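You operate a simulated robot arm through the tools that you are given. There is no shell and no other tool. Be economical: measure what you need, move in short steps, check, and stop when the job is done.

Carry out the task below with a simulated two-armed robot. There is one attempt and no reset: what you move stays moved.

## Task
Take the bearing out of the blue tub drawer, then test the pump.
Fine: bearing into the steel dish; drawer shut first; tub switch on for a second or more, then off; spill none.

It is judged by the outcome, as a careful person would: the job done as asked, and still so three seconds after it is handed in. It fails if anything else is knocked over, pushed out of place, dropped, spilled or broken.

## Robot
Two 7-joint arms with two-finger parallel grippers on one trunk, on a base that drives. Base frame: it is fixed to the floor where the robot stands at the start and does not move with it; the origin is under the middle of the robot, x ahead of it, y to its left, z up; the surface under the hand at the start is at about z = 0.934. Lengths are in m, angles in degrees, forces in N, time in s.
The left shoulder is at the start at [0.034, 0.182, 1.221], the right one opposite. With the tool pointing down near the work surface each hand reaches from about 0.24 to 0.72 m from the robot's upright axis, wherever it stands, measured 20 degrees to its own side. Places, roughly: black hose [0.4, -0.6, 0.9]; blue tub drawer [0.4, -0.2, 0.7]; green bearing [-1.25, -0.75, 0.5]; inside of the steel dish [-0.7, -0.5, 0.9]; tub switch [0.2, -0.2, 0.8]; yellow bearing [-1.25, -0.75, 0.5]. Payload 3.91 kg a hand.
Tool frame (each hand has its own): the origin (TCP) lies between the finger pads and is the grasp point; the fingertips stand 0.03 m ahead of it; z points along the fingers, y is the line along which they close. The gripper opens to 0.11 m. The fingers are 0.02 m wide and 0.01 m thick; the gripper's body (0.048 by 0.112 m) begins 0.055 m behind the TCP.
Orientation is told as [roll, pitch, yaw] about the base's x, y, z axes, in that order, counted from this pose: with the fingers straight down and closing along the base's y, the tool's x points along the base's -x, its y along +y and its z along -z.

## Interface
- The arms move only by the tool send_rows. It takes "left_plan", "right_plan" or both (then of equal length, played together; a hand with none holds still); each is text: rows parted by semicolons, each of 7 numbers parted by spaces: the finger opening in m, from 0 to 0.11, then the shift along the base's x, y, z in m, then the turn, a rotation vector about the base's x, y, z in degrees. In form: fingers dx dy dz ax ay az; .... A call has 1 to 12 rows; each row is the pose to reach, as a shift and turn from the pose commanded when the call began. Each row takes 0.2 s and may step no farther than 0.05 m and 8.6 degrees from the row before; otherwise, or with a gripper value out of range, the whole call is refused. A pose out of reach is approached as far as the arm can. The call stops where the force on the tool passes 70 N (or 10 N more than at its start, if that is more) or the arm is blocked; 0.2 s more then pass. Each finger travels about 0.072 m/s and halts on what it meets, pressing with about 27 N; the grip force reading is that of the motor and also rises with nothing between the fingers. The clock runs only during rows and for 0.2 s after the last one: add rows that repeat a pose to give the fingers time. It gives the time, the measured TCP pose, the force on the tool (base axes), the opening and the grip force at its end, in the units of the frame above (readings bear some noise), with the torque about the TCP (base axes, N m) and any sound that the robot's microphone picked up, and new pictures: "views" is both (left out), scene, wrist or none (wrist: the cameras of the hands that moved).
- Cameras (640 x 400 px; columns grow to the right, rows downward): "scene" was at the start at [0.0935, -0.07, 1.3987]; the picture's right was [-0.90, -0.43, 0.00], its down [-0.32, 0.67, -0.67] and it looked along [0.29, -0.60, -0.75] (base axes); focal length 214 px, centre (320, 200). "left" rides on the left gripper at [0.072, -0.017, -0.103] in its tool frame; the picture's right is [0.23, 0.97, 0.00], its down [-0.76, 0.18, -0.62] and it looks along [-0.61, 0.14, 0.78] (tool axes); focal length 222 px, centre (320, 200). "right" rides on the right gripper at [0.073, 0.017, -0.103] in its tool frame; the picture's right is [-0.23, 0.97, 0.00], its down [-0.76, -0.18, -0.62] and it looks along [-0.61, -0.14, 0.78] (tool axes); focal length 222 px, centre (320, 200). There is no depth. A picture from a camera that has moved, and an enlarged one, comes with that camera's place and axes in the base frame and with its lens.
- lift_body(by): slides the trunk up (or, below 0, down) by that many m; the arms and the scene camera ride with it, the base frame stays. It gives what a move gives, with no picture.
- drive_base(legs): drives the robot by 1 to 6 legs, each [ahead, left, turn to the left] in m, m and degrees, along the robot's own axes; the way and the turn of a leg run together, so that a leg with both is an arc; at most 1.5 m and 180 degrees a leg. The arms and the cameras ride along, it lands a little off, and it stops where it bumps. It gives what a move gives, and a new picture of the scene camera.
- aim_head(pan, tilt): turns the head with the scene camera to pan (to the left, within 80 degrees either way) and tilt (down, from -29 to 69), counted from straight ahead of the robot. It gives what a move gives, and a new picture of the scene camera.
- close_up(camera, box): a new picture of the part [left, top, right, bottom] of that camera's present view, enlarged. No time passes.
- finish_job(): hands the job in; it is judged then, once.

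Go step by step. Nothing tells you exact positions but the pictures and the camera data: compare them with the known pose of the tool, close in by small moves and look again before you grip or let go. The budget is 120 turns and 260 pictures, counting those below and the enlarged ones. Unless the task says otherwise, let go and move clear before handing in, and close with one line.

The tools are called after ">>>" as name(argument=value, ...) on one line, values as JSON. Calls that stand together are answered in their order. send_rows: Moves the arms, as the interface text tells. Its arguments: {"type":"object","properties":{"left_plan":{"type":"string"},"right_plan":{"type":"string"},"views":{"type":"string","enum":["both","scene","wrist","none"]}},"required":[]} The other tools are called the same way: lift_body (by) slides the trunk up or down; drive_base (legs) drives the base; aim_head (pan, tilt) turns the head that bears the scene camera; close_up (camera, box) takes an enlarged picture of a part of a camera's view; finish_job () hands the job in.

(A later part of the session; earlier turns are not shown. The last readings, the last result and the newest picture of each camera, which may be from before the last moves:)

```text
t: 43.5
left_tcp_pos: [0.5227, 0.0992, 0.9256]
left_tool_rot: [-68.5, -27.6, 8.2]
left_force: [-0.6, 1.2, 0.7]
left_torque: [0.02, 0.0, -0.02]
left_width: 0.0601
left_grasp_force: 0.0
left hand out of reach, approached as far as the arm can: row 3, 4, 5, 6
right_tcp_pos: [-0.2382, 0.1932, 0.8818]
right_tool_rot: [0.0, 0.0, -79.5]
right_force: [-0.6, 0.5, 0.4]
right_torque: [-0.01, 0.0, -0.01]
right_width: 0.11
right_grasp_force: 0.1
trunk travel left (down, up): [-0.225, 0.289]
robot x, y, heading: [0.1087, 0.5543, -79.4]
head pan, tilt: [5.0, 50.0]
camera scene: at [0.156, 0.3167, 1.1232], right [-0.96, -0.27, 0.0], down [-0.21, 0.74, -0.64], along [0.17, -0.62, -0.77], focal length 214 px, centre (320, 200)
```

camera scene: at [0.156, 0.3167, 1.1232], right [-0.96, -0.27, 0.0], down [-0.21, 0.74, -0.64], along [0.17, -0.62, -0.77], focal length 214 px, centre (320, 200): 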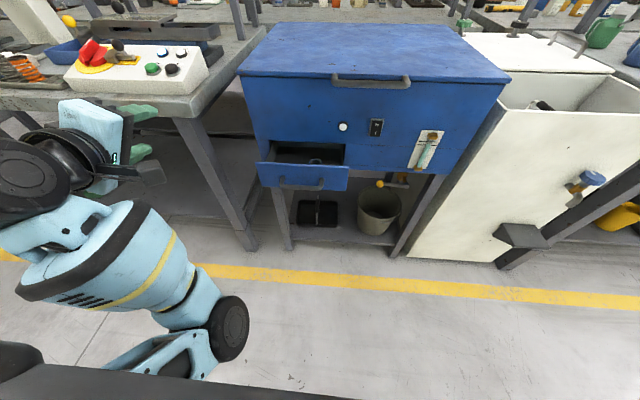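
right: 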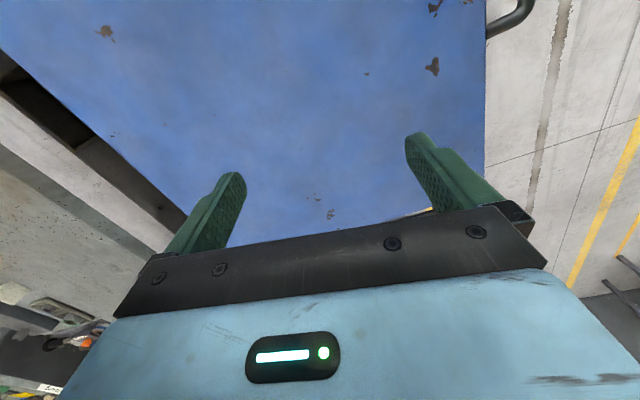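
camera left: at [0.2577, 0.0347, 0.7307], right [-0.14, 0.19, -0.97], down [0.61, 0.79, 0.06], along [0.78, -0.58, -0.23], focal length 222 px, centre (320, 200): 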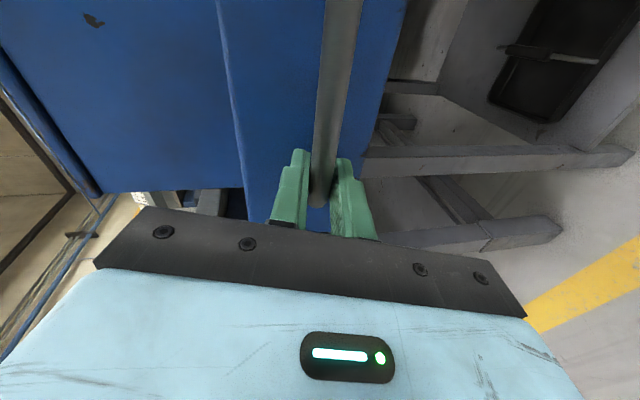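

Left hand is free. I'll pull it back, then drive a bit nearer so the right hand can work in the drawer.

>>> send_rows(left_plan="0.06 -0.01 0.03 0.02 0 0 0; 0.06 -0.01 0.06 0.04 4 1 0; 0.06 -0.01 0.09 0.06 8 2 0; 0.06 -0.01 0.12 0.08 14 3 0; 0.06 -0.01 0.15 0.1 20 4 0; 0.06 -0.01 0.17 0.12 26 5 0", right_plan="0.05 0.03 -0.01 0.01 0 0 0; 0 0.06 -0.02 0.02 0 0 0; 0 0.09 -0.03 0.02 0 0 0; 0 0.12 -0.04 0.02 0 0 0; 0 0.15 -0.05 0.02 0 0 0; 0 0.18 -0.05 0.02 0 0 0", views="scene")

```text
t: 45.1
left_tcp_pos: [0.5989, 0.3123, 0.9676]
left_tool_rot: [-25.4, -22.7, -5.0]
left_force: [-0.4, -0.9, 0.9]
left_torque: [0.0, 0.03, 0.0]
left_width: 0.06
left_grasp_force: 0.1
left hand out of reach, approached as far as the arm can: row 1, 2, 3, 4, 5, 6
right_tcp_pos: [-0.0582, 0.1445, 0.9006]
right_tool_rot: [0.0, 0.0, -79.5]
right_force: [-0.9, -0.1, 0.0]
right_torque: [0.01, -0.01, -0.03]
right_width: 0.0001
right_grasp_force: 27.2
trunk travel left (down, up): [-0.225, 0.289]
robot x, y, heading: [0.1062, 0.5597, -79.3]
head pan, tilt: [5.0, 50.0]
stopped in row 6 (left hand): the arm was blocked; the commanded pose is now the measured one
camera scene: at [0.1558, 0.317, 1.1232], right [-0.96, -0.27, 0.0], down [-0.21, 0.74, -0.64], along [0.17, -0.62, -0.77], focal length 214 px, centre (320, 200)
```

scene: 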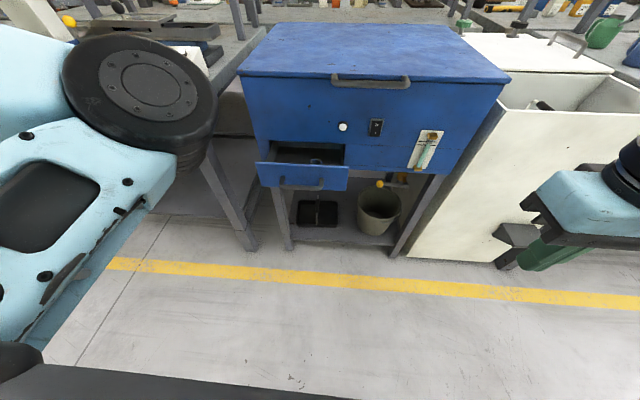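

>>> send_rows(right_plan="0 0.04 -0.013 0 -2 0 0; 0 0.08 -0.026 0 -4 -1 0; 0 0.12 -0.039 0 -6 -1 0; 0 0.16 -0.05 0 -8 -2 0; 0 0.2 -0.06 0 -10 -2 0; 0 0.24 -0.07 0 -12 -2 0; 0 0.28 -0.08 0 -14 -3 0; 0 0.32 -0.09 0 -16 -3 0; 0 0.36 -0.11 -0.01 -18 -4 0; 0 0.4 -0.13 -0.03 -20 -4 0", views="both")

```text
t: 47.3
left_tcp_pos: [0.5992, 0.3134, 0.9679]
left_tool_rot: [-25.3, -22.8, -4.9]
left_force: [0.6, 0.2, -0.6]
left_torque: [-0.04, 0.0, -0.02]
left_width: 0.0599
left_grasp_force: 0.1
right_tcp_pos: [0.0848, -0.0009, 0.9337]
right_tool_rot: [0.6, -18.7, -79.6]
right_force: [-0.6, 0.5, 0.6]
right_torque: [-0.02, -0.01, -0.02]
right_width: 0.0
right_grasp_force: 27.3
right hand out of reach, approached as far as the arm can: row 4, 5, 6, 7, 8, 9, 10
trunk travel left (down, up): [-0.225, 0.289]
robot x, y, heading: [0.1061, 0.5565, -79.7]
head pan, tilt: [5.0, 50.0]
camera scene: at [0.1557, 0.3169, 1.1233], right [-0.96, -0.27, 0.0], down [-0.21, 0.74, -0.64], along [0.17, -0.62, -0.77], focal length 214 px, centre (320, 200)
camera right: at [0.08, 0.1024, 1.0071], right [1.0, -0.03, 0.08], down [-0.09, -0.55, 0.83], along [0.02, -0.84, -0.55], focal length 222 px, centre (320, 200)
```

scene: 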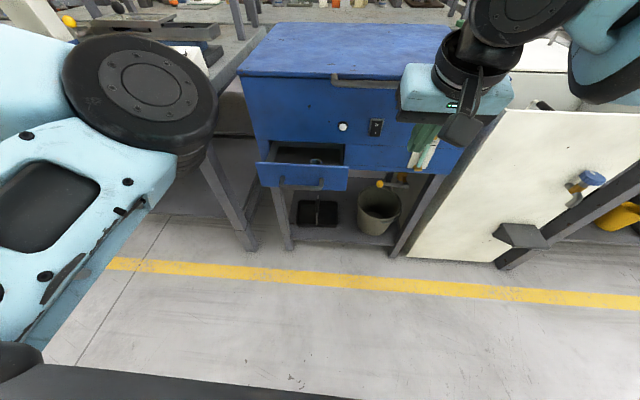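
right: 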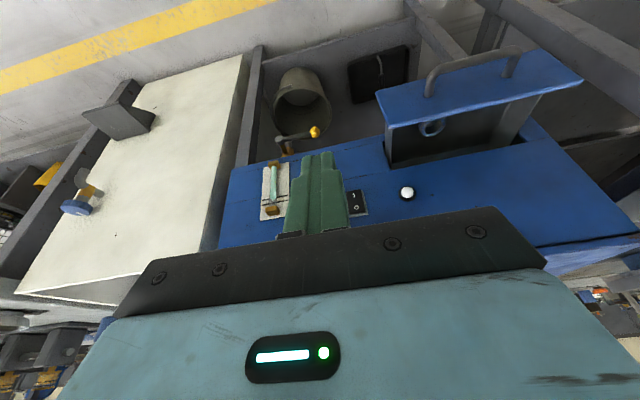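

The right arm can't reach across, so I'll use the left for the pick too. Retracting right and reorienting left to fingers-down.

>>> send_rows(right_plan="0 -0.04 0.03 0 3 3 0; 0 -0.08 0.06 0 7 7 0; 0 -0.12 0.09 0 7 14 0; 0 -0.16 0.11 0 7 16 0; 0 -0.2 0.13 0 7 18 0; 0 -0.24 0.15 0 7 18 0", left_plan="0.06 0 0 0.01 5.4 4.1 1; 0.06 0 0 0.02 10.9 8.2 2; 0.06 0 0 0.02 16.3 12.3 3; 0.06 0 0 0.02 21.8 16.4 4; 0.06 0 0 0.02 27.2 20.5 5; 0.06 0 0 0.02 27.2 20.5 5", views="none")

>>> send_rows(left_plan="0.08 0 0 0 0 0 -8; 0.08 0 0 0 0 0 -16; 0.08 0 0 0 0 0 -24; 0.08 0 0 0 0 0 -32; 0.08 0 0 0 0 0 -40; 0.08 0 0 0 0 0 -48; 0.08 0 0 0 0 0 -56; 0.08 0 0 0 0 0 -64; 0.08 0 0 0 0 0 -71", views="scene")

```text
t: 48.7
left_tcp_pos: [0.5986, 0.3121, 0.9886]
left_tool_rot: [0.4, 0.3, -5.0]
left_force: [-0.3, -1.3, 1.0]
left_torque: [0.01, -0.02, -0.03]
left_width: 0.0599
left_grasp_force: 0.1
right_tcp_pos: [-0.1552, 0.1506, 0.9207]
right_tool_rot: [-16.2, -9.7, -75.2]
right_force: [-0.7, -0.4, 0.0]
right_torque: [-0.01, 0.03, 0.04]
right_width: 0.0001
right_grasp_force: 27.1
trunk travel left (down, up): [-0.225, 0.289]
robot x, y, heading: [0.106, 0.5531, -79.2]
head pan, tilt: [5.0, 50.0]
```

```text
t: 50.7
left_tcp_pos: [0.6113, 0.325, 0.9697]
left_tool_rot: [0.1, 4.6, -73.2]
left_force: [0.3, 0.7, 0.1]
left_torque: [-0.01, 0.01, 0.03]
left_width: 0.0798
left_grasp_force: 0.1
right_tcp_pos: [-0.1542, 0.1501, 0.9215]
right_tool_rot: [-16.3, -9.6, -75.2]
right_force: [0.4, -0.9, 0.3]
right_torque: [0.0, 0.03, 0.01]
right_width: 0.0
right_grasp_force: 26.9
trunk travel left (down, up): [-0.225, 0.289]
robot x, y, heading: [0.1079, 0.5545, -79.5]
head pan, tilt: [5.0, 50.0]
camera scene: at [0.1557, 0.3165, 1.1232], right [-0.96, -0.27, 0.0], down [-0.21, 0.74, -0.64], along [0.17, -0.62, -0.77], focal length 214 px, centre (320, 200)
```

scene: 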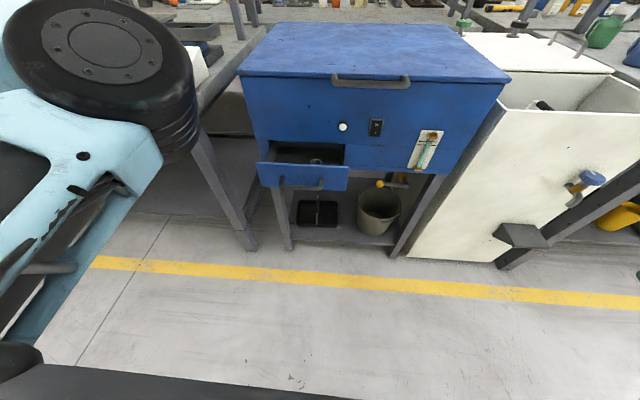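

>>> send_rows(left_plan="0.05 -0.035 -0.02 0 0 0 0; 0.03 -0.07 -0.04 0 0 0 0; 0 -0.105 -0.06 0 0 0 0; 0 -0.14 -0.085 0 0 0 0; 0 -0.175 -0.115 0 0 0 0; 0 -0.205 -0.15 0 0 0 0; 0 -0.23 -0.19 0 0 0 0; 0 -0.245 -0.23 -0.01 0 0 0; 0 -0.255 -0.27 -0.03 0 0 0; 0 -0.265 -0.31 -0.04 0 0 0", views="both")

```text
t: 52.5
left_tcp_pos: [0.5891, 0.0381, 0.9273]
left_tool_rot: [-0.5, 8.7, -68.9]
left_force: [-0.3, -0.2, 0.2]
left_torque: [0.02, 0.01, 0.03]
left_width: 0.0
left_grasp_force: 27.7
left hand out of reach, approached as far as the arm can: row 1, 2, 3, 4, 5, 6, 7, 8, 9
right_tcp_pos: [-0.1538, 0.1502, 0.9209]
right_tool_rot: [-16.2, -9.5, -75.2]
right_force: [0.2, 0.8, 0.5]
right_torque: [0.01, 0.04, 0.01]
right_width: 0.0003
right_grasp_force: 26.9
trunk travel left (down, up): [-0.225, 0.289]
robot x, y, heading: [0.1061, 0.5558, -79.4]
head pan, tilt: [5.0, 50.0]
stopped in row 9 (left hand): the arm was blocked; the commanded pose is now the measured one
camera scene: at [0.1556, 0.3155, 1.1229], right [-0.96, -0.27, 0.0], down [-0.21, 0.74, -0.64], along [0.17, -0.62, -0.77], focal length 214 px, centre (320, 200)
camera left: at [0.5557, 0.0853, 1.0409], right [0.83, 0.56, 0.03], down [0.48, -0.72, 0.5], along [0.3, -0.4, -0.87], focal length 222 px, centre (320, 200)
```

scene: 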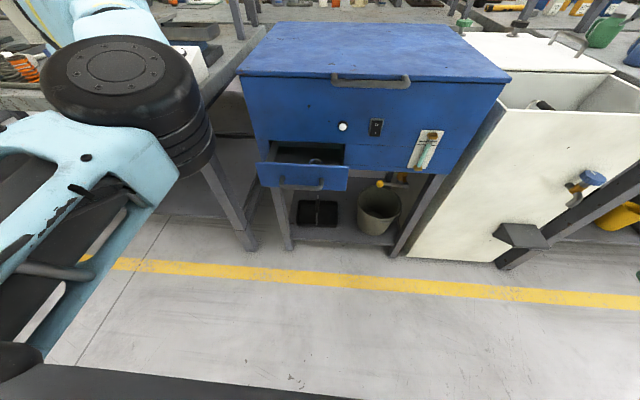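
left: 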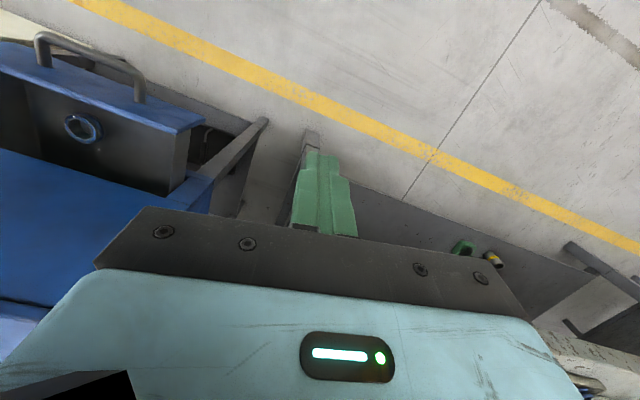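

The left arm has wandered into an awkward posture. I'll back it up and out, recovering orientation.

>>> send_rows(left_plan="0 0 0.03 0.03 0 0 0; 0 0 0.06 0.06 0 0 0; 0 0 0.09 0.1 0 0 0; 0 0 0.12 0.14 0 -4 -3; 0 0 0.15 0.18 0 -8 -6; 0 0 0.15 0.22 0 -8 -12; 0 -0.03 0.15 0.25 0 -8 -12; 0 -0.06 0.15 0.25 0 -8 -12; 0 -0.09 0.15 0.25 0 -8 -12; 0 -0.12 0.15 0.25 0 -8 -12", views="scene")

```text
t: 53.3
left_tcp_pos: [0.6133, 0.1322, 0.9237]
left_tool_rot: [1.1, 20.5, -65.1]
left_force: [0.1, -0.5, 0.0]
left_torque: [0.04, 0.0, 0.01]
left_width: 0.0
left_grasp_force: 26.9
right_tcp_pos: [-0.1536, 0.1516, 0.9208]
right_tool_rot: [-16.2, -9.5, -75.2]
right_force: [0.3, 0.3, -0.4]
right_torque: [0.01, 0.0, 0.0]
right_width: 0.0001
right_grasp_force: 26.4
trunk travel left (down, up): [-0.225, 0.289]
robot x, y, heading: [0.1041, 0.5549, -79.6]
head pan, tilt: [5.0, 50.0]
stopped in row 3 (left hand): the arm was blocked; the commanded pose is now the measured one
camera scene: at [0.1558, 0.3167, 1.1232], right [-0.96, -0.27, 0.0], down [-0.21, 0.74, -0.64], along [0.17, -0.62, -0.77], focal length 214 px, centre (320, 200)
```

scene: 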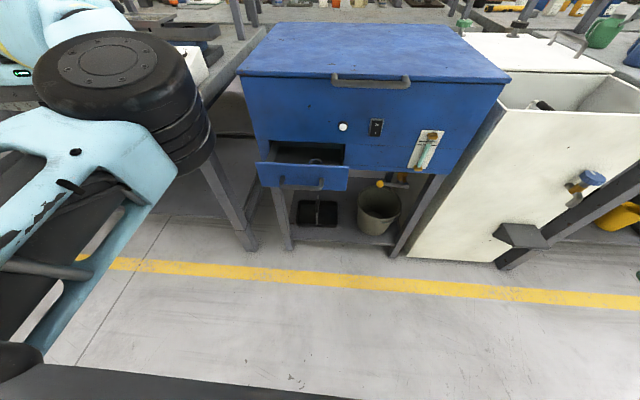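

>>> send_rows(left_plan="0 0.01 0 0 0 0 -8; 0 0.02 0 0 0 0 -16; 0 0.03 0 0 0 0 -24; 0 0.04 0 0 0 0 -32; 0 0.05 0 0 0 0 -40; 0 0.06 0 0 0 0 -48", views="scene")

```text
t: 54.7
left_tcp_pos: [0.6729, 0.132, 0.9241]
left_tool_rot: [1.2, 20.5, -113.5]
left_force: [-0.4, -0.3, -0.1]
left_torque: [0.03, 0.01, -0.03]
left_width: 0.0
left_grasp_force: 26.9
right_tcp_pos: [-0.1544, 0.15, 0.9213]
right_tool_rot: [-16.3, -9.6, -75.2]
right_force: [-0.2, -0.7, -0.1]
right_torque: [-0.03, -0.03, 0.02]
right_width: 0.0
right_grasp_force: 26.8
trunk travel left (down, up): [-0.225, 0.289]
robot x, y, heading: [0.1039, 0.5507, -79.6]
head pan, tilt: [5.0, 50.0]
camera scene: at [0.1558, 0.3167, 1.1232], right [-0.96, -0.27, 0.0], down [-0.21, 0.74, -0.64], along [0.17, -0.62, -0.77], focal length 214 px, centre (320, 200)
```

scene: 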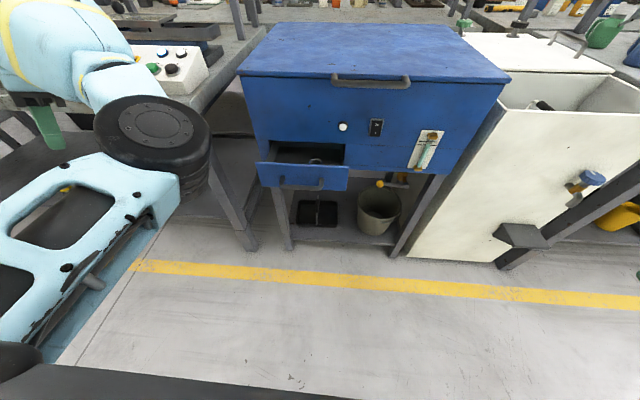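

>>> send_rows(left_plan="0 0 0.02 0.02 0 0 -6; 0 0 0.05 0.05 0 0 -12; 0 0 0.08 0.08 0 0 -18; 0 0 0.11 0.11 0 0 -24; 0 0 0.14 0.14 0 0 -24; 0 0 0.17 0.17 0 0 -24", views="scene")

```text
t: 56.1
left_tcp_pos: [0.6715, 0.3032, 1.0939]
left_tool_rot: [1.3, 20.5, -137.3]
left_force: [0.1, -0.7, -0.6]
left_torque: [-0.05, 0.02, 0.04]
left_width: 0.0001
left_grasp_force: 26.8
right_tcp_pos: [-0.1547, 0.1513, 0.9219]
right_tool_rot: [-16.3, -9.6, -75.2]
right_force: [0.3, -0.1, 0.1]
right_torque: [-0.02, 0.0, 0.01]
right_width: 0.0
right_grasp_force: 27.6
trunk travel left (down, up): [-0.225, 0.289]
robot x, y, heading: [0.1035, 0.5534, -79.5]
head pan, tilt: [5.0, 50.0]
camera scene: at [0.1555, 0.3174, 1.1234], right [-0.96, -0.27, 0.0], down [-0.21, 0.74, -0.64], along [0.17, -0.62, -0.77], focal length 214 px, centre (320, 200)
```

scene: 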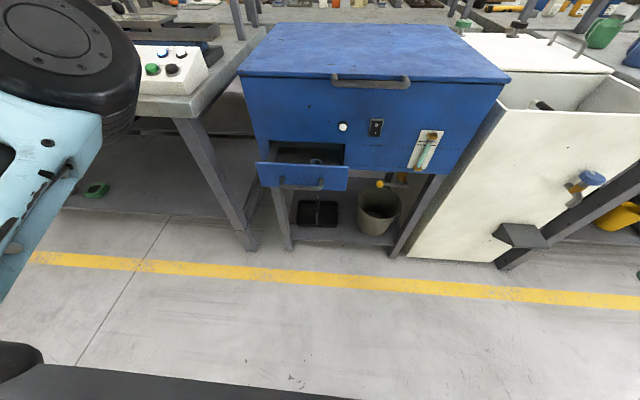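

>>> send_rows(left_plan="0.05 0 0 0 -4.7 5 0; 0.08 -0.02 0 0 -9.3 10 0; 0.08 -0.04 0 0 -14 15 0; 0.08 -0.06 0 0 -14 15 0", views="none")

>>> send_rows(left_plan="0.08 -0.02 -0.01 0 0 0 7; 0.08 -0.05 -0.02 0 0 0 14; 0.08 -0.08 -0.03 0 0 0 21; 0.08 -0.11 -0.04 0 0 0 28; 0.08 -0.14 -0.06 0 0 0 35; 0.08 -0.17 -0.08 0 0 0 42; 0.08 -0.2 -0.1 0 0 0 49; 0.08 -0.23 -0.12 0 0 0 56; 0.08 -0.25 -0.14 0 0 0 58", views="scene")

```text
t: 57.1
left_tcp_pos: [0.611, 0.3023, 1.0964]
left_tool_rot: [1.3, -0.1, -137.4]
left_force: [0.6, 0.0, -0.3]
left_torque: [0.0, -0.03, -0.02]
left_width: 0.0799
left_grasp_force: 0.0
right_tcp_pos: [-0.1563, 0.1483, 0.9197]
right_tool_rot: [-16.2, -9.6, -75.1]
right_force: [0.1, -0.1, 0.0]
right_torque: [0.01, 0.01, -0.03]
right_width: 0.0
right_grasp_force: 27.2
trunk travel left (down, up): [-0.225, 0.289]
robot x, y, heading: [0.1074, 0.5525, -79.5]
head pan, tilt: [5.0, 50.0]
```

```text
t: 59.3
left_tcp_pos: [0.5424, 0.0617, 1.113]
left_tool_rot: [-1.4, 0.9, -76.0]
left_force: [0.5, 0.3, -0.2]
left_torque: [-0.05, 0.0, -0.01]
left_width: 0.0803
left_grasp_force: 0.1
left hand out of reach, approached as far as the arm can: row 2, 3, 4, 5, 6, 7, 8, 9
right_tcp_pos: [-0.154, 0.1508, 0.9215]
right_tool_rot: [-16.3, -9.6, -75.3]
right_force: [0.0, 0.3, 0.5]
right_torque: [0.01, 0.0, 0.01]
right_width: 0.0
right_grasp_force: 27.1
trunk travel left (down, up): [-0.225, 0.289]
robot x, y, heading: [0.1051, 0.5585, -79.3]
head pan, tilt: [5.0, 50.0]
stopped in row 9 (left hand): the arm was blocked; the commanded pose is now the measured one
camera scene: at [0.1607, 0.3175, 1.1264], right [-0.95, -0.32, 0.0], down [-0.24, 0.7, -0.67], along [0.21, -0.64, -0.74], focal length 214 px, centre (320, 200)
```

scene: 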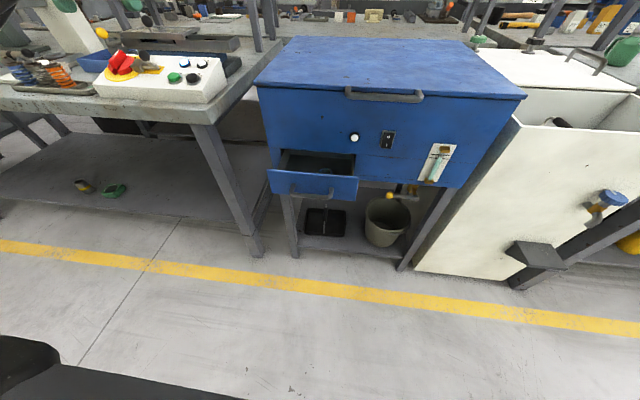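

The head view shifted: the arm seems to be pressing on the head. Backing out.

>>> send_rows(left_plan="0.08 0.03 0.01 0 0 0 -6; 0.08 0.06 0.03 0 0 0 -12; 0.08 0.08 0.05 0 0 0 -20; 0.08 0.1 0.07 0 0 0 -28; 0.08 0.11 0.1 0 0 0 -36; 0.08 0.12 0.13 0 0 0 -44", views="both")

>>> aim_head(pan=60, tilt=20)

```text
t: 60.7
left_tcp_pos: [0.6609, 0.1894, 1.1135]
left_tool_rot: [-1.3, 0.9, -120.2]
left_force: [-0.3, -0.4, -0.4]
left_torque: [-0.01, 0.0, -0.04]
left_width: 0.0801
left_grasp_force: 0.1
right_tcp_pos: [-0.1541, 0.1493, 0.9213]
right_tool_rot: [-16.3, -9.6, -75.2]
right_force: [-0.3, 0.0, -0.8]
right_torque: [0.02, 0.01, 0.0]
right_width: 0.0001
right_grasp_force: 27.0
trunk travel left (down, up): [-0.225, 0.289]
robot x, y, heading: [0.1048, 0.5536, -79.6]
head pan, tilt: [5.0, 50.0]
camera scene: at [0.156, 0.3167, 1.1232], right [-0.96, -0.27, 0.0], down [-0.21, 0.74, -0.64], along [0.17, -0.62, -0.77], focal length 214 px, centre (320, 200)
camera left: at [0.6847, 0.2586, 1.2193], right [0.96, -0.29, -0.02], down [-0.22, -0.76, 0.61], along [-0.19, -0.58, -0.79], focal length 222 px, centre (320, 200)
```

scene: 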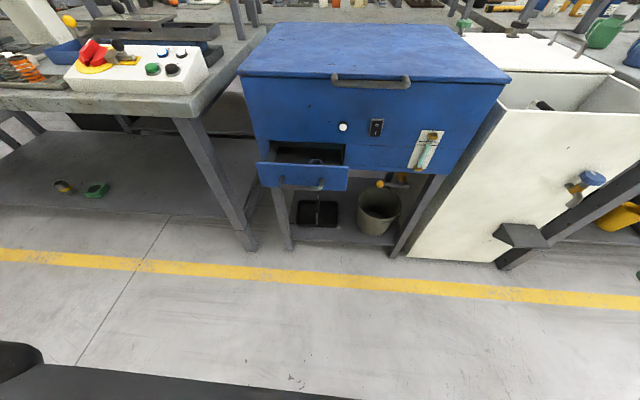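
left: 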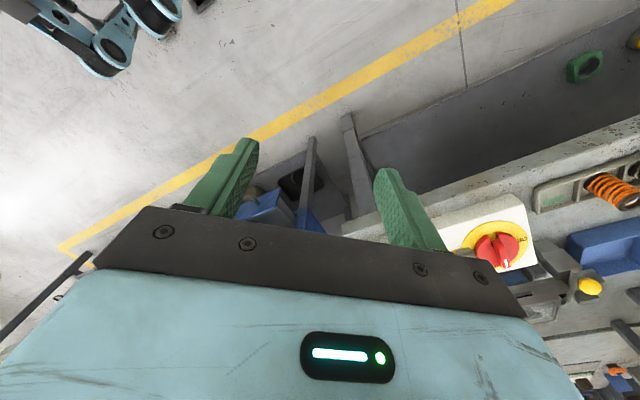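

```text
t: 62.0
left_tcp_pos: [0.6601, 0.1894, 1.1127]
left_tool_rot: [-1.3, 1.0, -120.2]
left_force: [0.3, 0.2, 0.9]
left_torque: [-0.03, 0.01, 0.01]
left_width: 0.0801
left_grasp_force: 0.1
right_tcp_pos: [-0.1538, 0.1492, 0.9207]
right_tool_rot: [-16.2, -9.6, -75.2]
right_force: [-0.7, -0.7, 0.4]
right_torque: [0.02, -0.01, 0.0]
right_width: 0.0
right_grasp_force: 27.1
trunk travel left (down, up): [-0.225, 0.289]
robot x, y, heading: [0.1045, 0.5563, -79.6]
head pan, tilt: [60.0, 20.0]
camera scene: at [0.2228, 0.3595, 1.1687], right [-0.33, -0.94, 0.0], down [-0.32, 0.11, -0.94], along [0.89, -0.31, -0.34], focal length 214 px, centre (320, 200)
```

scene: 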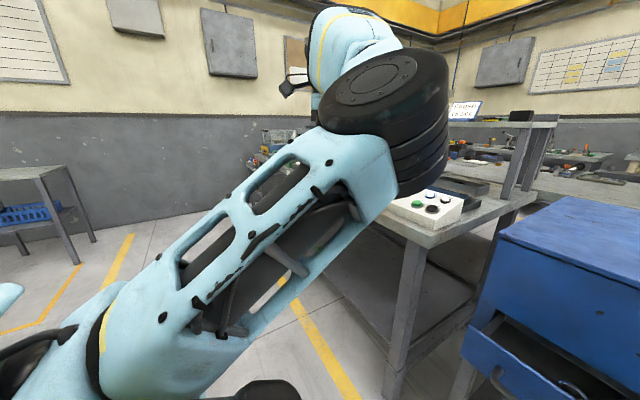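

The left arm is parked high over the bench. I'll shift the base left so the right hand can work the drawer.

>>> drive_base(legs=[[0, 0.28, 0]])

>>> aim_head(pan=-20, tilt=45)

```text
t: 65.0
left_tcp_pos: [0.9356, 0.2419, 1.1141]
left_tool_rot: [-1.3, 1.1, -120.0]
left_force: [-0.1, -0.3, -0.1]
left_torque: [-0.03, 0.01, -0.02]
left_width: 0.0803
left_grasp_force: 0.1
right_tcp_pos: [0.1208, 0.2005, 0.9216]
right_tool_rot: [-16.2, -9.6, -75.1]
right_force: [-0.2, 0.7, 0.7]
right_torque: [0.02, -0.01, 0.0]
right_width: 0.0
right_grasp_force: 26.4
trunk travel left (down, up): [-0.225, 0.289]
robot x, y, heading: [0.3822, 0.606, -79.4]
head pan, tilt: [60.0, 20.0]
camera scene: at [0.498, 0.4114, 1.1688], right [-0.33, -0.94, 0.0], down [-0.32, 0.11, -0.94], along [0.89, -0.31, -0.34], focal length 214 px, centre (320, 200)
```

scene: 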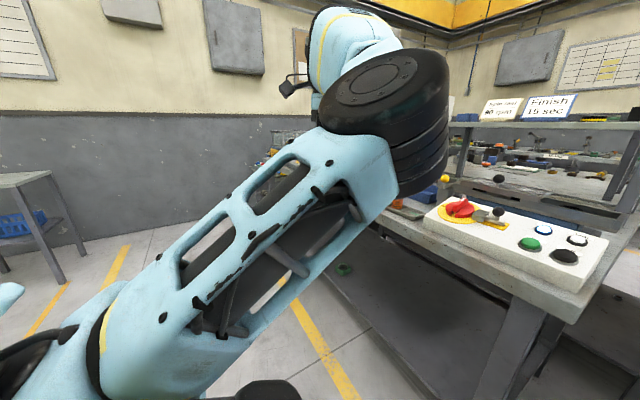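

```text
t: 66.5
left_tcp_pos: [0.9372, 0.2418, 1.114]
left_tool_rot: [-1.3, 1.0, -120.1]
left_force: [0.6, 0.6, 0.2]
left_torque: [0.01, 0.01, -0.01]
left_width: 0.0803
left_grasp_force: 0.0
right_tcp_pos: [0.1204, 0.2012, 0.9209]
right_tool_rot: [-16.2, -9.7, -75.1]
right_force: [0.3, -0.1, 0.5]
right_torque: [0.01, 0.01, -0.04]
right_width: 0.0
right_grasp_force: 27.0
trunk travel left (down, up): [-0.225, 0.289]
robot x, y, heading: [0.3812, 0.6064, -79.3]
head pan, tilt: [-20.0, 45.0]
camera scene: at [0.3968, 0.3619, 1.1301], right [-0.99, 0.16, 0.0], down [0.11, 0.7, -0.71], along [-0.11, -0.7, -0.71], focal length 214 px, centre (320, 200)
```

scene: 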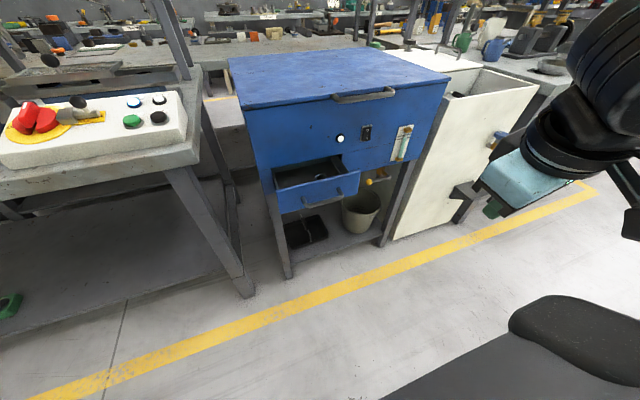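

>>> drive_base(legs=[[0.12, 0, 0]])

>>> close_up(camera="scene", box=[210, 130, 450, 280])

```text
t: 67.8
left_tcp_pos: [0.9587, 0.1238, 1.1125]
left_tool_rot: [-1.4, 1.0, -119.9]
left_force: [0.1, -0.4, 0.7]
left_torque: [0.05, 0.02, 0.0]
left_width: 0.08
left_grasp_force: 0.1
right_tcp_pos: [0.1445, 0.0816, 0.9213]
right_tool_rot: [-16.2, -9.5, -75.0]
right_force: [0.5, -0.1, -0.7]
right_torque: [0.02, 0.01, -0.02]
right_width: 0.0001
right_grasp_force: 27.1
trunk travel left (down, up): [-0.225, 0.289]
robot x, y, heading: [0.4023, 0.4868, -79.1]
head pan, tilt: [-20.0, 45.0]
camera scene: at [0.4196, 0.2439, 1.1299], right [-0.99, 0.16, 0.0], down [0.11, 0.7, -0.71], along [-0.11, -0.7, -0.71], focal length 214 px, centre (320, 200)
```

scene: 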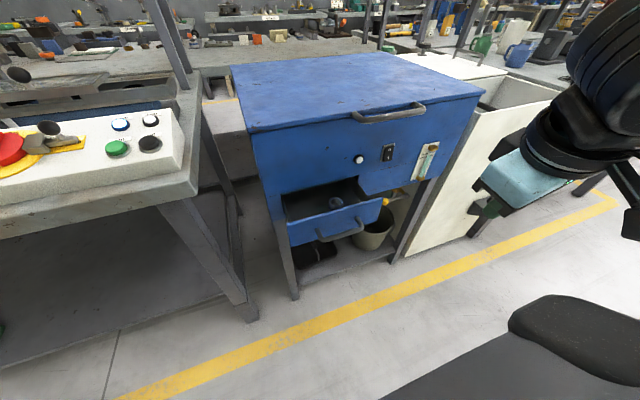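

```text
2.67 times, centred on (330, 205) of scene
camera zoom: at [0.4196, 0.2439, 1.1299], right [-0.99, 0.16, 0.0], down [0.11, 0.7, -0.71], along [-0.11, -0.7, -0.71], focal length 572 px, centre (293, 187)
```

zoom: 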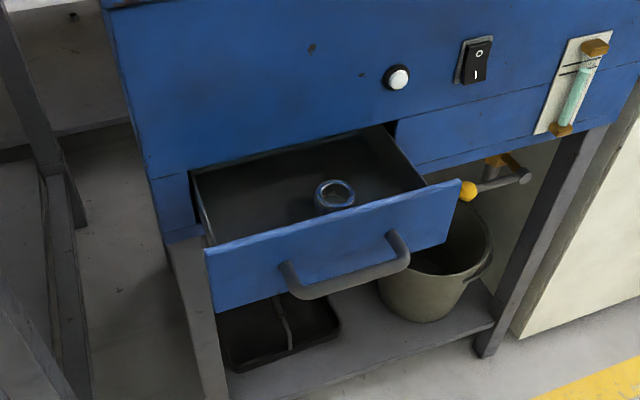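

The bearing (~44 mm ring) is at about (0.307, -0.181, 0.68). Approaching with the right hand tilted 25° forward to clear the lid.

>>> send_rows(right_plan="0.03 0.03 -0.02 0 -2.9 -4.7 0.4; 0.06 0.06 -0.04 -0.01 -5.7 -9.4 0.8; 0.08 0.09 -0.06 -0.03 -8.6 -14 1.2; 0.08 0.12 -0.09 -0.05 -11.4 -18.7 1.6; 0.08 0.15 -0.12 -0.07 -11.4 -18.7 1.6; 0.08 0.15 -0.15 -0.09 -11.4 -18.7 1.6", views="both")

```text
t: 69.2
left_tcp_pos: [0.9569, 0.1245, 1.114]
left_tool_rot: [-1.3, 1.0, -120.1]
left_force: [-0.4, 1.1, 0.6]
left_torque: [0.02, -0.01, -0.04]
left_width: 0.0799
left_grasp_force: 0.1
right_tcp_pos: [0.2932, -0.0669, 0.8315]
right_tool_rot: [0.0, -25.1, -78.4]
right_force: [-0.6, 0.2, 0.2]
right_torque: [0.02, -0.01, -0.04]
right_width: 0.0798
right_grasp_force: 0.1
trunk travel left (down, up): [-0.225, 0.289]
robot x, y, heading: [0.4017, 0.4863, -79.2]
head pan, tilt: [-20.0, 45.0]
camera scene: at [0.4189, 0.244, 1.1299], right [-0.99, 0.16, 0.0], down [0.11, 0.7, -0.71], along [-0.11, -0.7, -0.71], focal length 214 px, centre (320, 200)
camera right: at [0.2854, 0.0429, 0.8938], right [1.0, 0.0, 0.1], down [-0.09, -0.45, 0.89], along [0.04, -0.89, -0.45], focal length 222 px, centre (320, 200)
```

scene: 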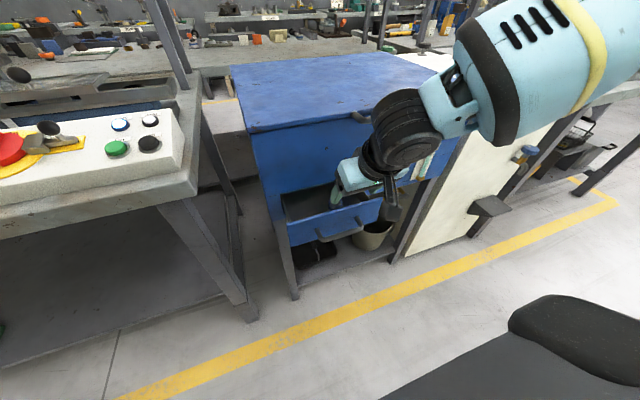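
right: 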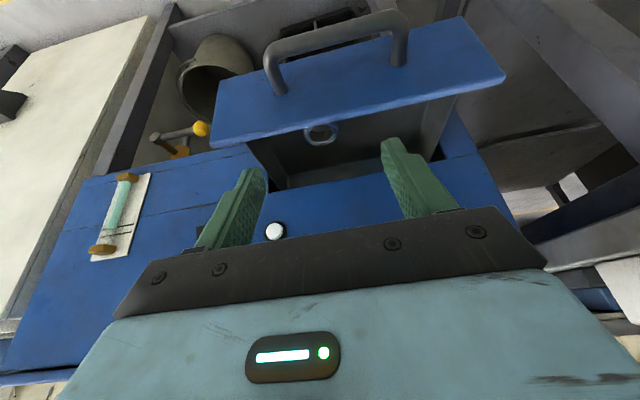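

>>> send_rows(right_plan="0.08 0.003 -0.035 -0.02 0 0 0; 0.08 0.004 -0.065 -0.035 0 0 0; 0.08 0.006 -0.075 -0.06 0 0 0; 0.08 0.008 -0.087 -0.085 0 0 0", views="both")

```text
t: 70.2
left_tcp_pos: [0.9582, 0.1243, 1.1133]
left_tool_rot: [-1.3, 1.0, -120.0]
left_force: [-1.1, 0.1, -0.3]
left_torque: [0.04, 0.0, -0.01]
left_width: 0.0801
left_grasp_force: 0.0
right_tcp_pos: [0.3008, -0.1553, 0.7447]
right_tool_rot: [0.0, -25.1, -78.3]
right_force: [-0.3, -0.6, -0.5]
right_torque: [0.02, 0.0, 0.04]
right_width: 0.08
right_grasp_force: 0.0
trunk travel left (down, up): [-0.225, 0.289]
robot x, y, heading: [0.4016, 0.4863, -79.1]
head pan, tilt: [-20.0, 45.0]
camera scene: at [0.4194, 0.2442, 1.13], right [-0.99, 0.16, 0.0], down [0.11, 0.7, -0.71], along [-0.11, -0.7, -0.71], focal length 214 px, centre (320, 200)
camera right: at [0.2937, -0.0439, 0.8076], right [1.0, 0.0, 0.1], down [-0.09, -0.45, 0.89], along [0.04, -0.89, -0.45], focal length 222 px, centre (320, 200)
```

scene: 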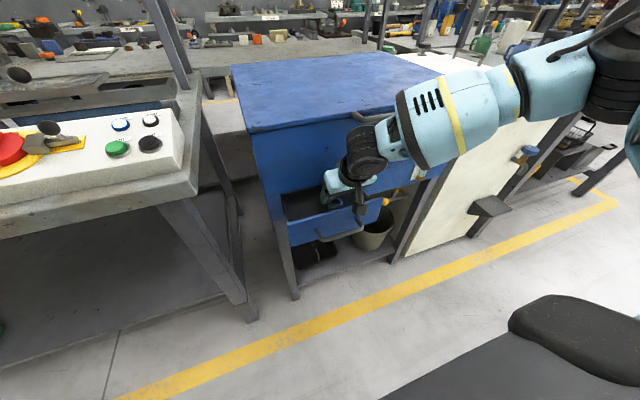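
right: 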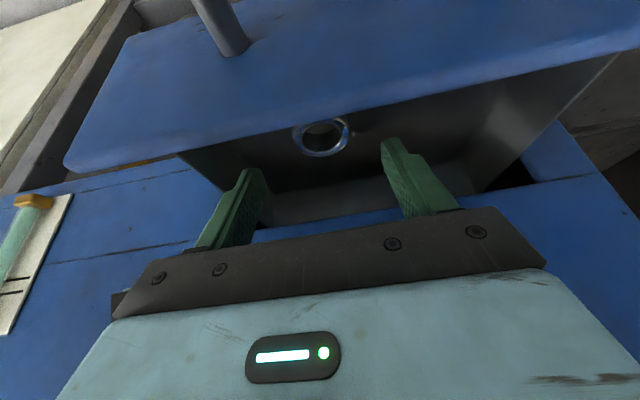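

>>> send_rows(right_plan="0.08 0.002 -0.008 -0.018 0 0 0; 0.08 0.004 -0.016 -0.036 0 0 0; 0.06 0.004 -0.016 -0.036 0 0 0; 0.04 0.004 -0.016 -0.036 0 0 0; 0.02 0.004 -0.016 -0.036 0 0 0; 0.02 0.004 -0.016 -0.036 0 0 0", views="wrist")

```text
t: 71.6
left_tcp_pos: [0.9581, 0.1248, 1.1135]
left_tool_rot: [-1.3, 1.0, -119.9]
left_force: [-0.3, 0.5, -1.1]
left_torque: [-0.02, -0.02, 0.02]
left_width: 0.0802
left_grasp_force: 0.1
right_tcp_pos: [0.3052, -0.1696, 0.7083]
right_tool_rot: [-0.1, -25.0, -78.4]
right_force: [-0.8, -1.0, 0.8]
right_torque: [-0.07, -0.01, -0.02]
right_width: 0.0431
right_grasp_force: 27.0
trunk travel left (down, up): [-0.225, 0.289]
robot x, y, heading: [0.401, 0.4882, -79.2]
head pan, tilt: [-20.0, 45.0]
camera right: at [0.2981, -0.059, 0.7719], right [1.0, 0.0, 0.1], down [-0.09, -0.45, 0.89], along [0.04, -0.89, -0.45], focal length 222 px, centre (320, 200)
```

right: 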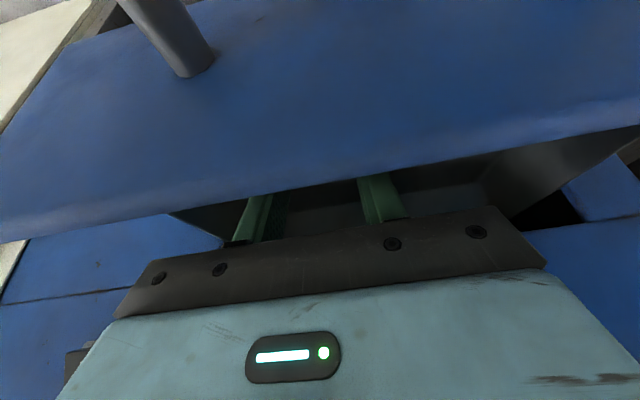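

Gripped at 43 mm. Lifting out.

>>> send_rows(right_plan="0.02 -0.001 0.004 0.02 0 0 0; 0.02 -0.003 0.012 0.05 0 0 0; 0.02 -0.004 0.03 0.085 0 0 0; 0.02 -0.006 0.06 0.12 0 0 0; 0.02 -0.01 0.1 0.14 0 0 0; 0.02 -0.02 0.14 0.15 0 0 0", views="both")

>>> close_up(camera="scene", box=[210, 130, 450, 280])

```text
t: 73.0
left_tcp_pos: [0.9577, 0.1263, 1.1133]
left_tool_rot: [-1.3, 1.0, -120.0]
left_force: [-0.3, -0.5, -0.1]
left_torque: [0.0, -0.01, 0.0]
left_width: 0.0798
left_grasp_force: 0.0
right_tcp_pos: [0.2883, -0.0295, 0.8617]
right_tool_rot: [0.0, -25.2, -78.3]
right_force: [-0.6, -0.3, -1.0]
right_torque: [-0.01, -0.01, 0.0]
right_width: 0.02
right_grasp_force: 0.0
trunk travel left (down, up): [-0.225, 0.289]
robot x, y, heading: [0.4029, 0.4923, -78.9]
head pan, tilt: [-20.0, 45.0]
camera scene: at [0.4192, 0.2454, 1.1303], right [-0.99, 0.16, 0.0], down [0.11, 0.7, -0.71], along [-0.11, -0.7, -0.71], focal length 214 px, centre (320, 200)
camera right: at [0.2799, 0.0822, 0.9239], right [1.0, 0.0, 0.1], down [-0.09, -0.45, 0.89], along [0.04, -0.89, -0.45], focal length 222 px, centre (320, 200)
```

scene: 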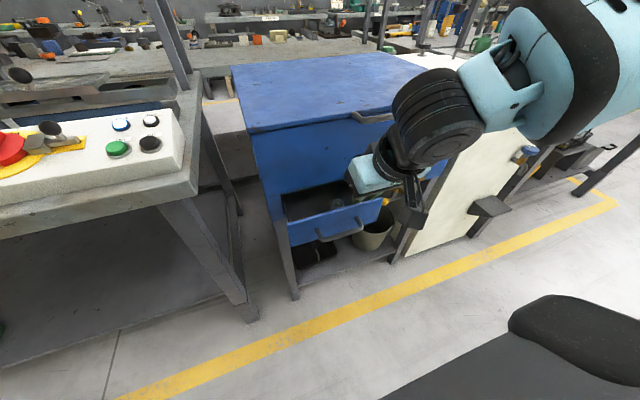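
right: 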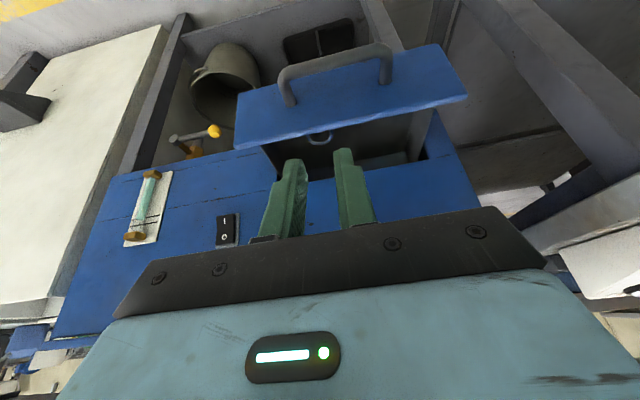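

```text
2.67 times, centred on (330, 205) of scene
camera zoom: at [0.4192, 0.2454, 1.1303], right [-0.99, 0.16, 0.0], down [0.11, 0.7, -0.71], along [-0.11, -0.7, -0.71], focal length 572 px, centre (293, 187)
```

zoom: 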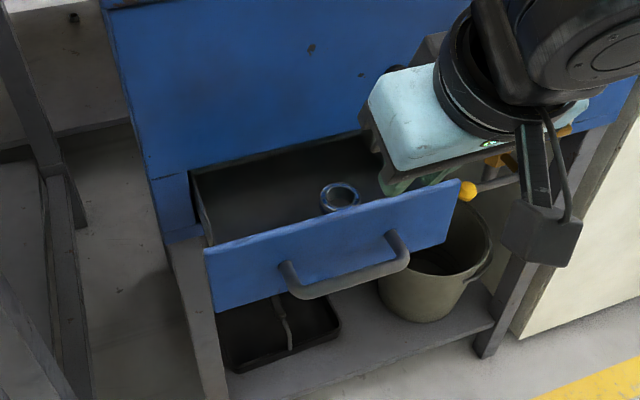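

The grip was too shallow and slipped; the bearing stayed in the drawer at about (0.302, -0.179). Going back deeper.

>>> send_rows(right_plan="0.08 0.004 -0.04 -0.02 0 0 0; 0.08 0.006 -0.08 -0.04 0 0 0; 0.08 0.009 -0.11 -0.07 0 0 0; 0.08 0.01 -0.122 -0.105 0 0 0; 0.08 0.011 -0.132 -0.135 0 0 0; 0.08 0.011 -0.138 -0.155 0 0 0; 0.08 0.011 -0.138 -0.162 0 0 0", views="none")

>>> close_up(camera="right", box=[220, 80, 460, 230])

```text
t: 74.6
left_tcp_pos: [0.9571, 0.1272, 1.1149]
left_tool_rot: [-1.2, 1.0, -120.0]
left_force: [0.0, -0.4, -0.7]
left_torque: [-0.02, 0.0, 0.01]
left_width: 0.08
left_grasp_force: 0.1
right_tcp_pos: [0.2969, -0.1695, 0.703]
right_tool_rot: [0.0, -25.7, -78.2]
right_force: [-4.0, -0.5, 24.5]
right_torque: [-0.19, 0.27, 0.34]
right_width: 0.08
right_grasp_force: 0.2
trunk travel left (down, up): [-0.225, 0.289]
robot x, y, heading: [0.4006, 0.4849, -79.2]
head pan, tilt: [-20.0, 45.0]
```

```text
2.67 times, centred on (340, 155) of right
camera zoom: at [0.2893, -0.0577, 0.7649], right [1.0, 0.0, 0.1], down [-0.09, -0.44, 0.89], along [0.04, -0.9, -0.44], focal length 592 px, centre (267, 320)
```

zoom: 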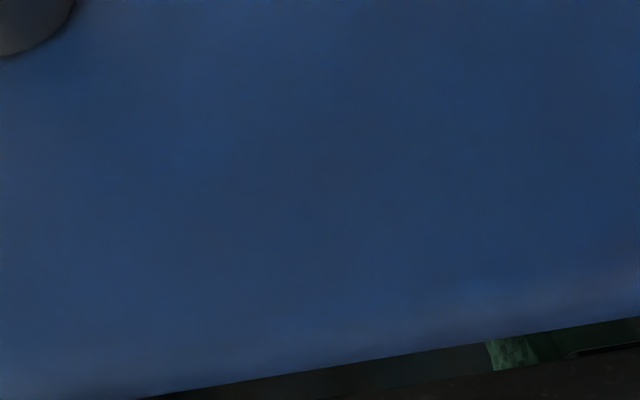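

Contact is the drawer floor. Easing up slightly and closing fully.

>>> send_rows(right_plan="0.08 0 0 0.003 0 0 0; 0.05 0 0 0.003 0 0 0; 0.02 0 0 0.003 0 0 0; 0 0 0 0.003 0 0 0; 0 0 0 0.003 0 0 0; 0 0 0 0.003 0 0 0", views="none")

>>> send_rows(right_plan="0 0 0.001 0.008 0 0 0; 0 -0.001 0.002 0.016 0 0 0; 0 -0.002 0.006 0.03 0 0 0; 0 -0.003 0.01 0.045 0 0 0", views="both")

```text
t: 76.0
left_tcp_pos: [0.9582, 0.1268, 1.114]
left_tool_rot: [-1.2, 0.9, -119.9]
left_force: [0.4, 0.2, -0.4]
left_torque: [0.02, 0.0, 0.03]
left_width: 0.0799
left_grasp_force: 0.0
right_tcp_pos: [0.2968, -0.1672, 0.703]
right_tool_rot: [0.0, -25.3, -78.3]
right_force: [-2.9, -1.5, 26.0]
right_torque: [-0.26, 0.17, -0.14]
right_width: 0.0431
right_grasp_force: 26.8
trunk travel left (down, up): [-0.225, 0.289]
robot x, y, heading: [0.4011, 0.4859, -79.4]
head pan, tilt: [-20.0, 45.0]
```

```text
t: 77.0
left_tcp_pos: [0.9576, 0.1257, 1.114]
left_tool_rot: [-1.3, 0.9, -119.9]
left_force: [0.3, 0.7, 0.4]
left_torque: [0.02, 0.01, 0.03]
left_width: 0.0798
left_grasp_force: 0.0
right_tcp_pos: [0.2934, -0.157, 0.747]
right_tool_rot: [0.1, -25.0, -78.3]
right_force: [0.6, -0.6, -1.2]
right_torque: [0.0, -0.01, 0.0]
right_width: 0.0436
right_grasp_force: 27.2
trunk travel left (down, up): [-0.225, 0.289]
robot x, y, heading: [0.4003, 0.4886, -79.3]
head pan, tilt: [-20.0, 45.0]
camera scene: at [0.4195, 0.2449, 1.1301], right [-0.99, 0.16, 0.0], down [0.11, 0.7, -0.71], along [-0.11, -0.7, -0.71], focal length 214 px, centre (320, 200)
camera right: at [0.2862, -0.0473, 0.8097], right [1.0, 0.0, 0.1], down [-0.09, -0.45, 0.89], along [0.04, -0.89, -0.45], focal length 222 px, centre (320, 200)
```

scene: 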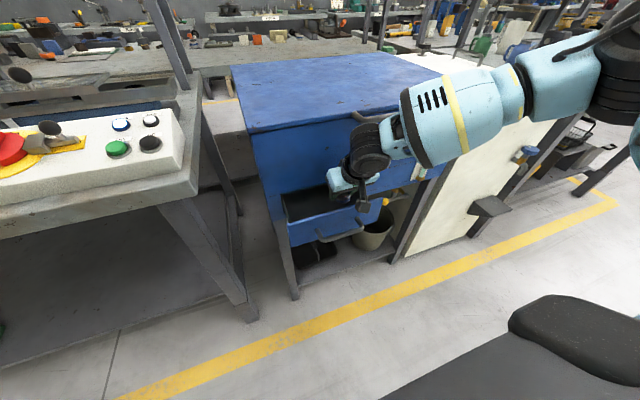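
right: 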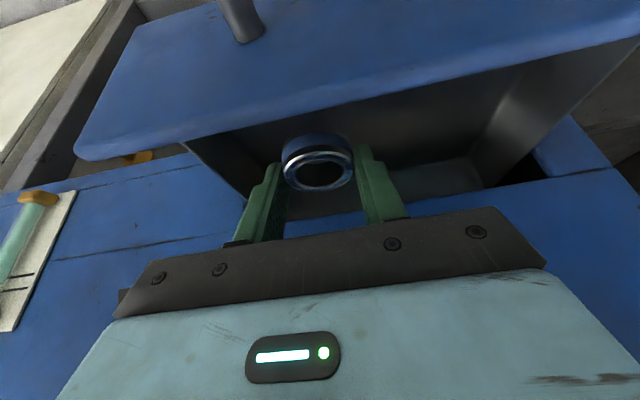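

The bearing is held. Raising gently clear of the drawer.

>>> send_rows(right_plan="0 -0.001 0.005 0.02 0 0 0; 0 -0.002 0.012 0.04 0 0 0; 0 -0.004 0.025 0.06 0 0 0; 0 -0.007 0.04 0.08 0 0 0; 0 -0.01 0.06 0.1 0 0 0; 0 -0.014 0.08 0.12 0 0 0; 0 -0.018 0.1 0.14 0 0 0; 0 -0.023 0.12 0.16 0 0 0; 0 -0.028 0.14 0.18 0 0 0; 0 -0.033 0.165 0.2 0 0 0; 0 -0.04 0.19 0.22 0 0 0; 0 -0.045 0.21 0.24 0 0 0", views="both")

```text
t: 79.6
left_tcp_pos: [0.9576, 0.1255, 1.1142]
left_tool_rot: [-1.3, 0.9, -120.0]
left_force: [1.1, 0.6, -0.1]
left_torque: [0.03, 0.0, -0.01]
left_width: 0.0802
left_grasp_force: 0.1
right_tcp_pos: [0.2484, 0.0536, 0.9859]
right_tool_rot: [0.0, -25.1, -78.3]
right_force: [-0.7, 0.2, -2.1]
right_torque: [0.0, -0.02, 0.0]
right_width: 0.0433
right_grasp_force: 27.1
trunk travel left (down, up): [-0.225, 0.289]
robot x, y, heading: [0.3996, 0.4881, -79.0]
head pan, tilt: [-20.0, 45.0]
camera scene: at [0.4194, 0.2452, 1.1302], right [-0.99, 0.16, 0.0], down [0.11, 0.7, -0.71], along [-0.11, -0.7, -0.71], focal length 214 px, centre (320, 200)
camera right: at [0.2416, 0.164, 1.0492], right [1.0, 0.0, 0.1], down [-0.09, -0.45, 0.89], along [0.04, -0.89, -0.45], focal length 222 px, centre (320, 200)
```

scene: 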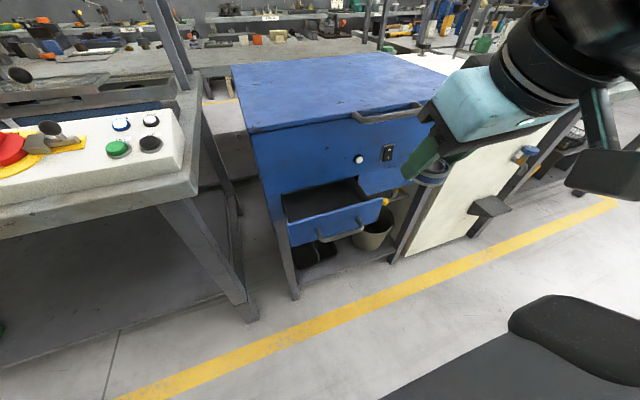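
right: 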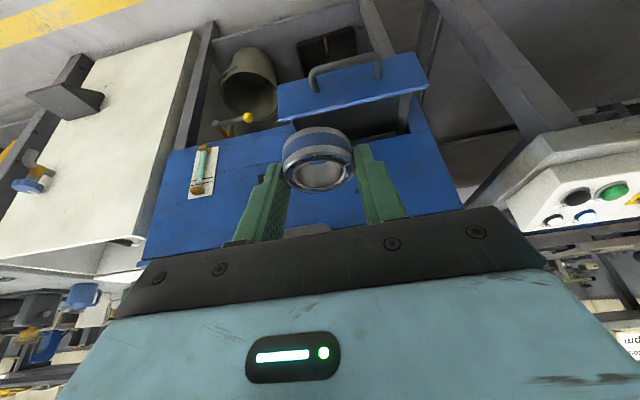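

Bearing held securely. Raising the trunk and driving right towards the steel dish.

>>> lift_body(by=0.15)

>>> drive_base(legs=[[0, -1.05, 0]])

>>> close_up(camera="right", box=[0, 0, 640, 400])

```text
t: 81.3
left_tcp_pos: [0.9576, 0.1245, 1.2627]
left_tool_rot: [-1.2, 1.0, -120.0]
left_force: [-0.3, 0.0, 0.1]
left_torque: [-0.02, -0.01, -0.01]
left_width: 0.0797
left_grasp_force: 0.0
right_tcp_pos: [0.2496, 0.0522, 1.1348]
right_tool_rot: [0.1, -25.0, -78.2]
right_force: [0.1, 0.4, -0.8]
right_torque: [0.02, 0.0, 0.01]
right_width: 0.0433
right_grasp_force: 27.7
trunk travel left (down, up): [-0.375, 0.139]
robot x, y, heading: [0.4018, 0.4876, -79.4]
head pan, tilt: [-20.0, 45.0]
```

```text
t: 90.9
left_tcp_pos: [-0.0767, -0.0736, 1.2632]
left_tool_rot: [-1.4, 1.0, -119.3]
left_force: [0.9, 0.7, 0.5]
left_torque: [0.0, -0.02, 0.0]
left_width: 0.08
left_grasp_force: 0.1
right_tcp_pos: [-0.7867, -0.1551, 1.1359]
right_tool_rot: [0.0, -25.1, -77.7]
right_force: [0.5, -0.2, -1.1]
right_torque: [0.01, -0.04, 0.0]
right_width: 0.0432
right_grasp_force: 27.0
trunk travel left (down, up): [-0.375, 0.139]
robot x, y, heading: [-0.6383, 0.2799, -78.6]
head pan, tilt: [-20.0, 45.0]
camera scene: at [-0.626, 0.0826, 1.284], right [-0.99, 0.15, 0.0], down [0.1, 0.7, -0.71], along [-0.1, -0.7, -0.71], focal length 214 px, centre (320, 200)
```

scene: 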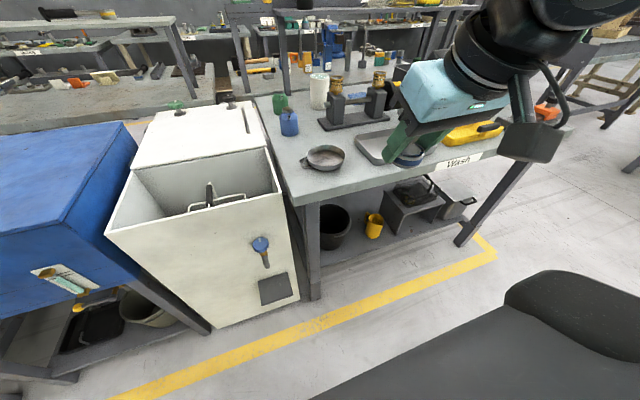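

```text
1.00 times, centred on (320, 200) of right (not enlarged: the box is as wide or as high as the picture)
camera zoom: at [-0.7941, -0.0438, 1.1988], right [1.0, 0.01, 0.1], down [-0.08, -0.45, 0.89], along [0.05, -0.89, -0.45], focal length 222 px, centre (320, 200)
```

zoom: 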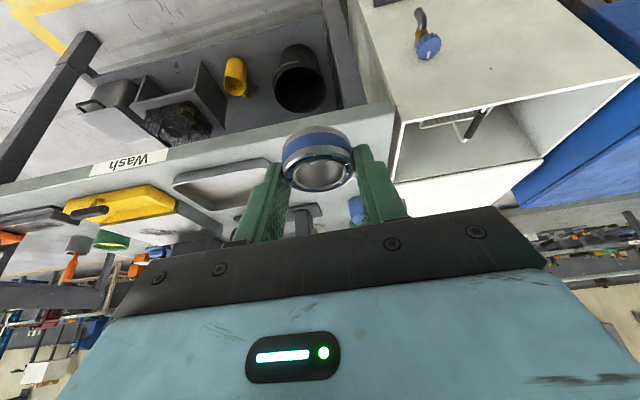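

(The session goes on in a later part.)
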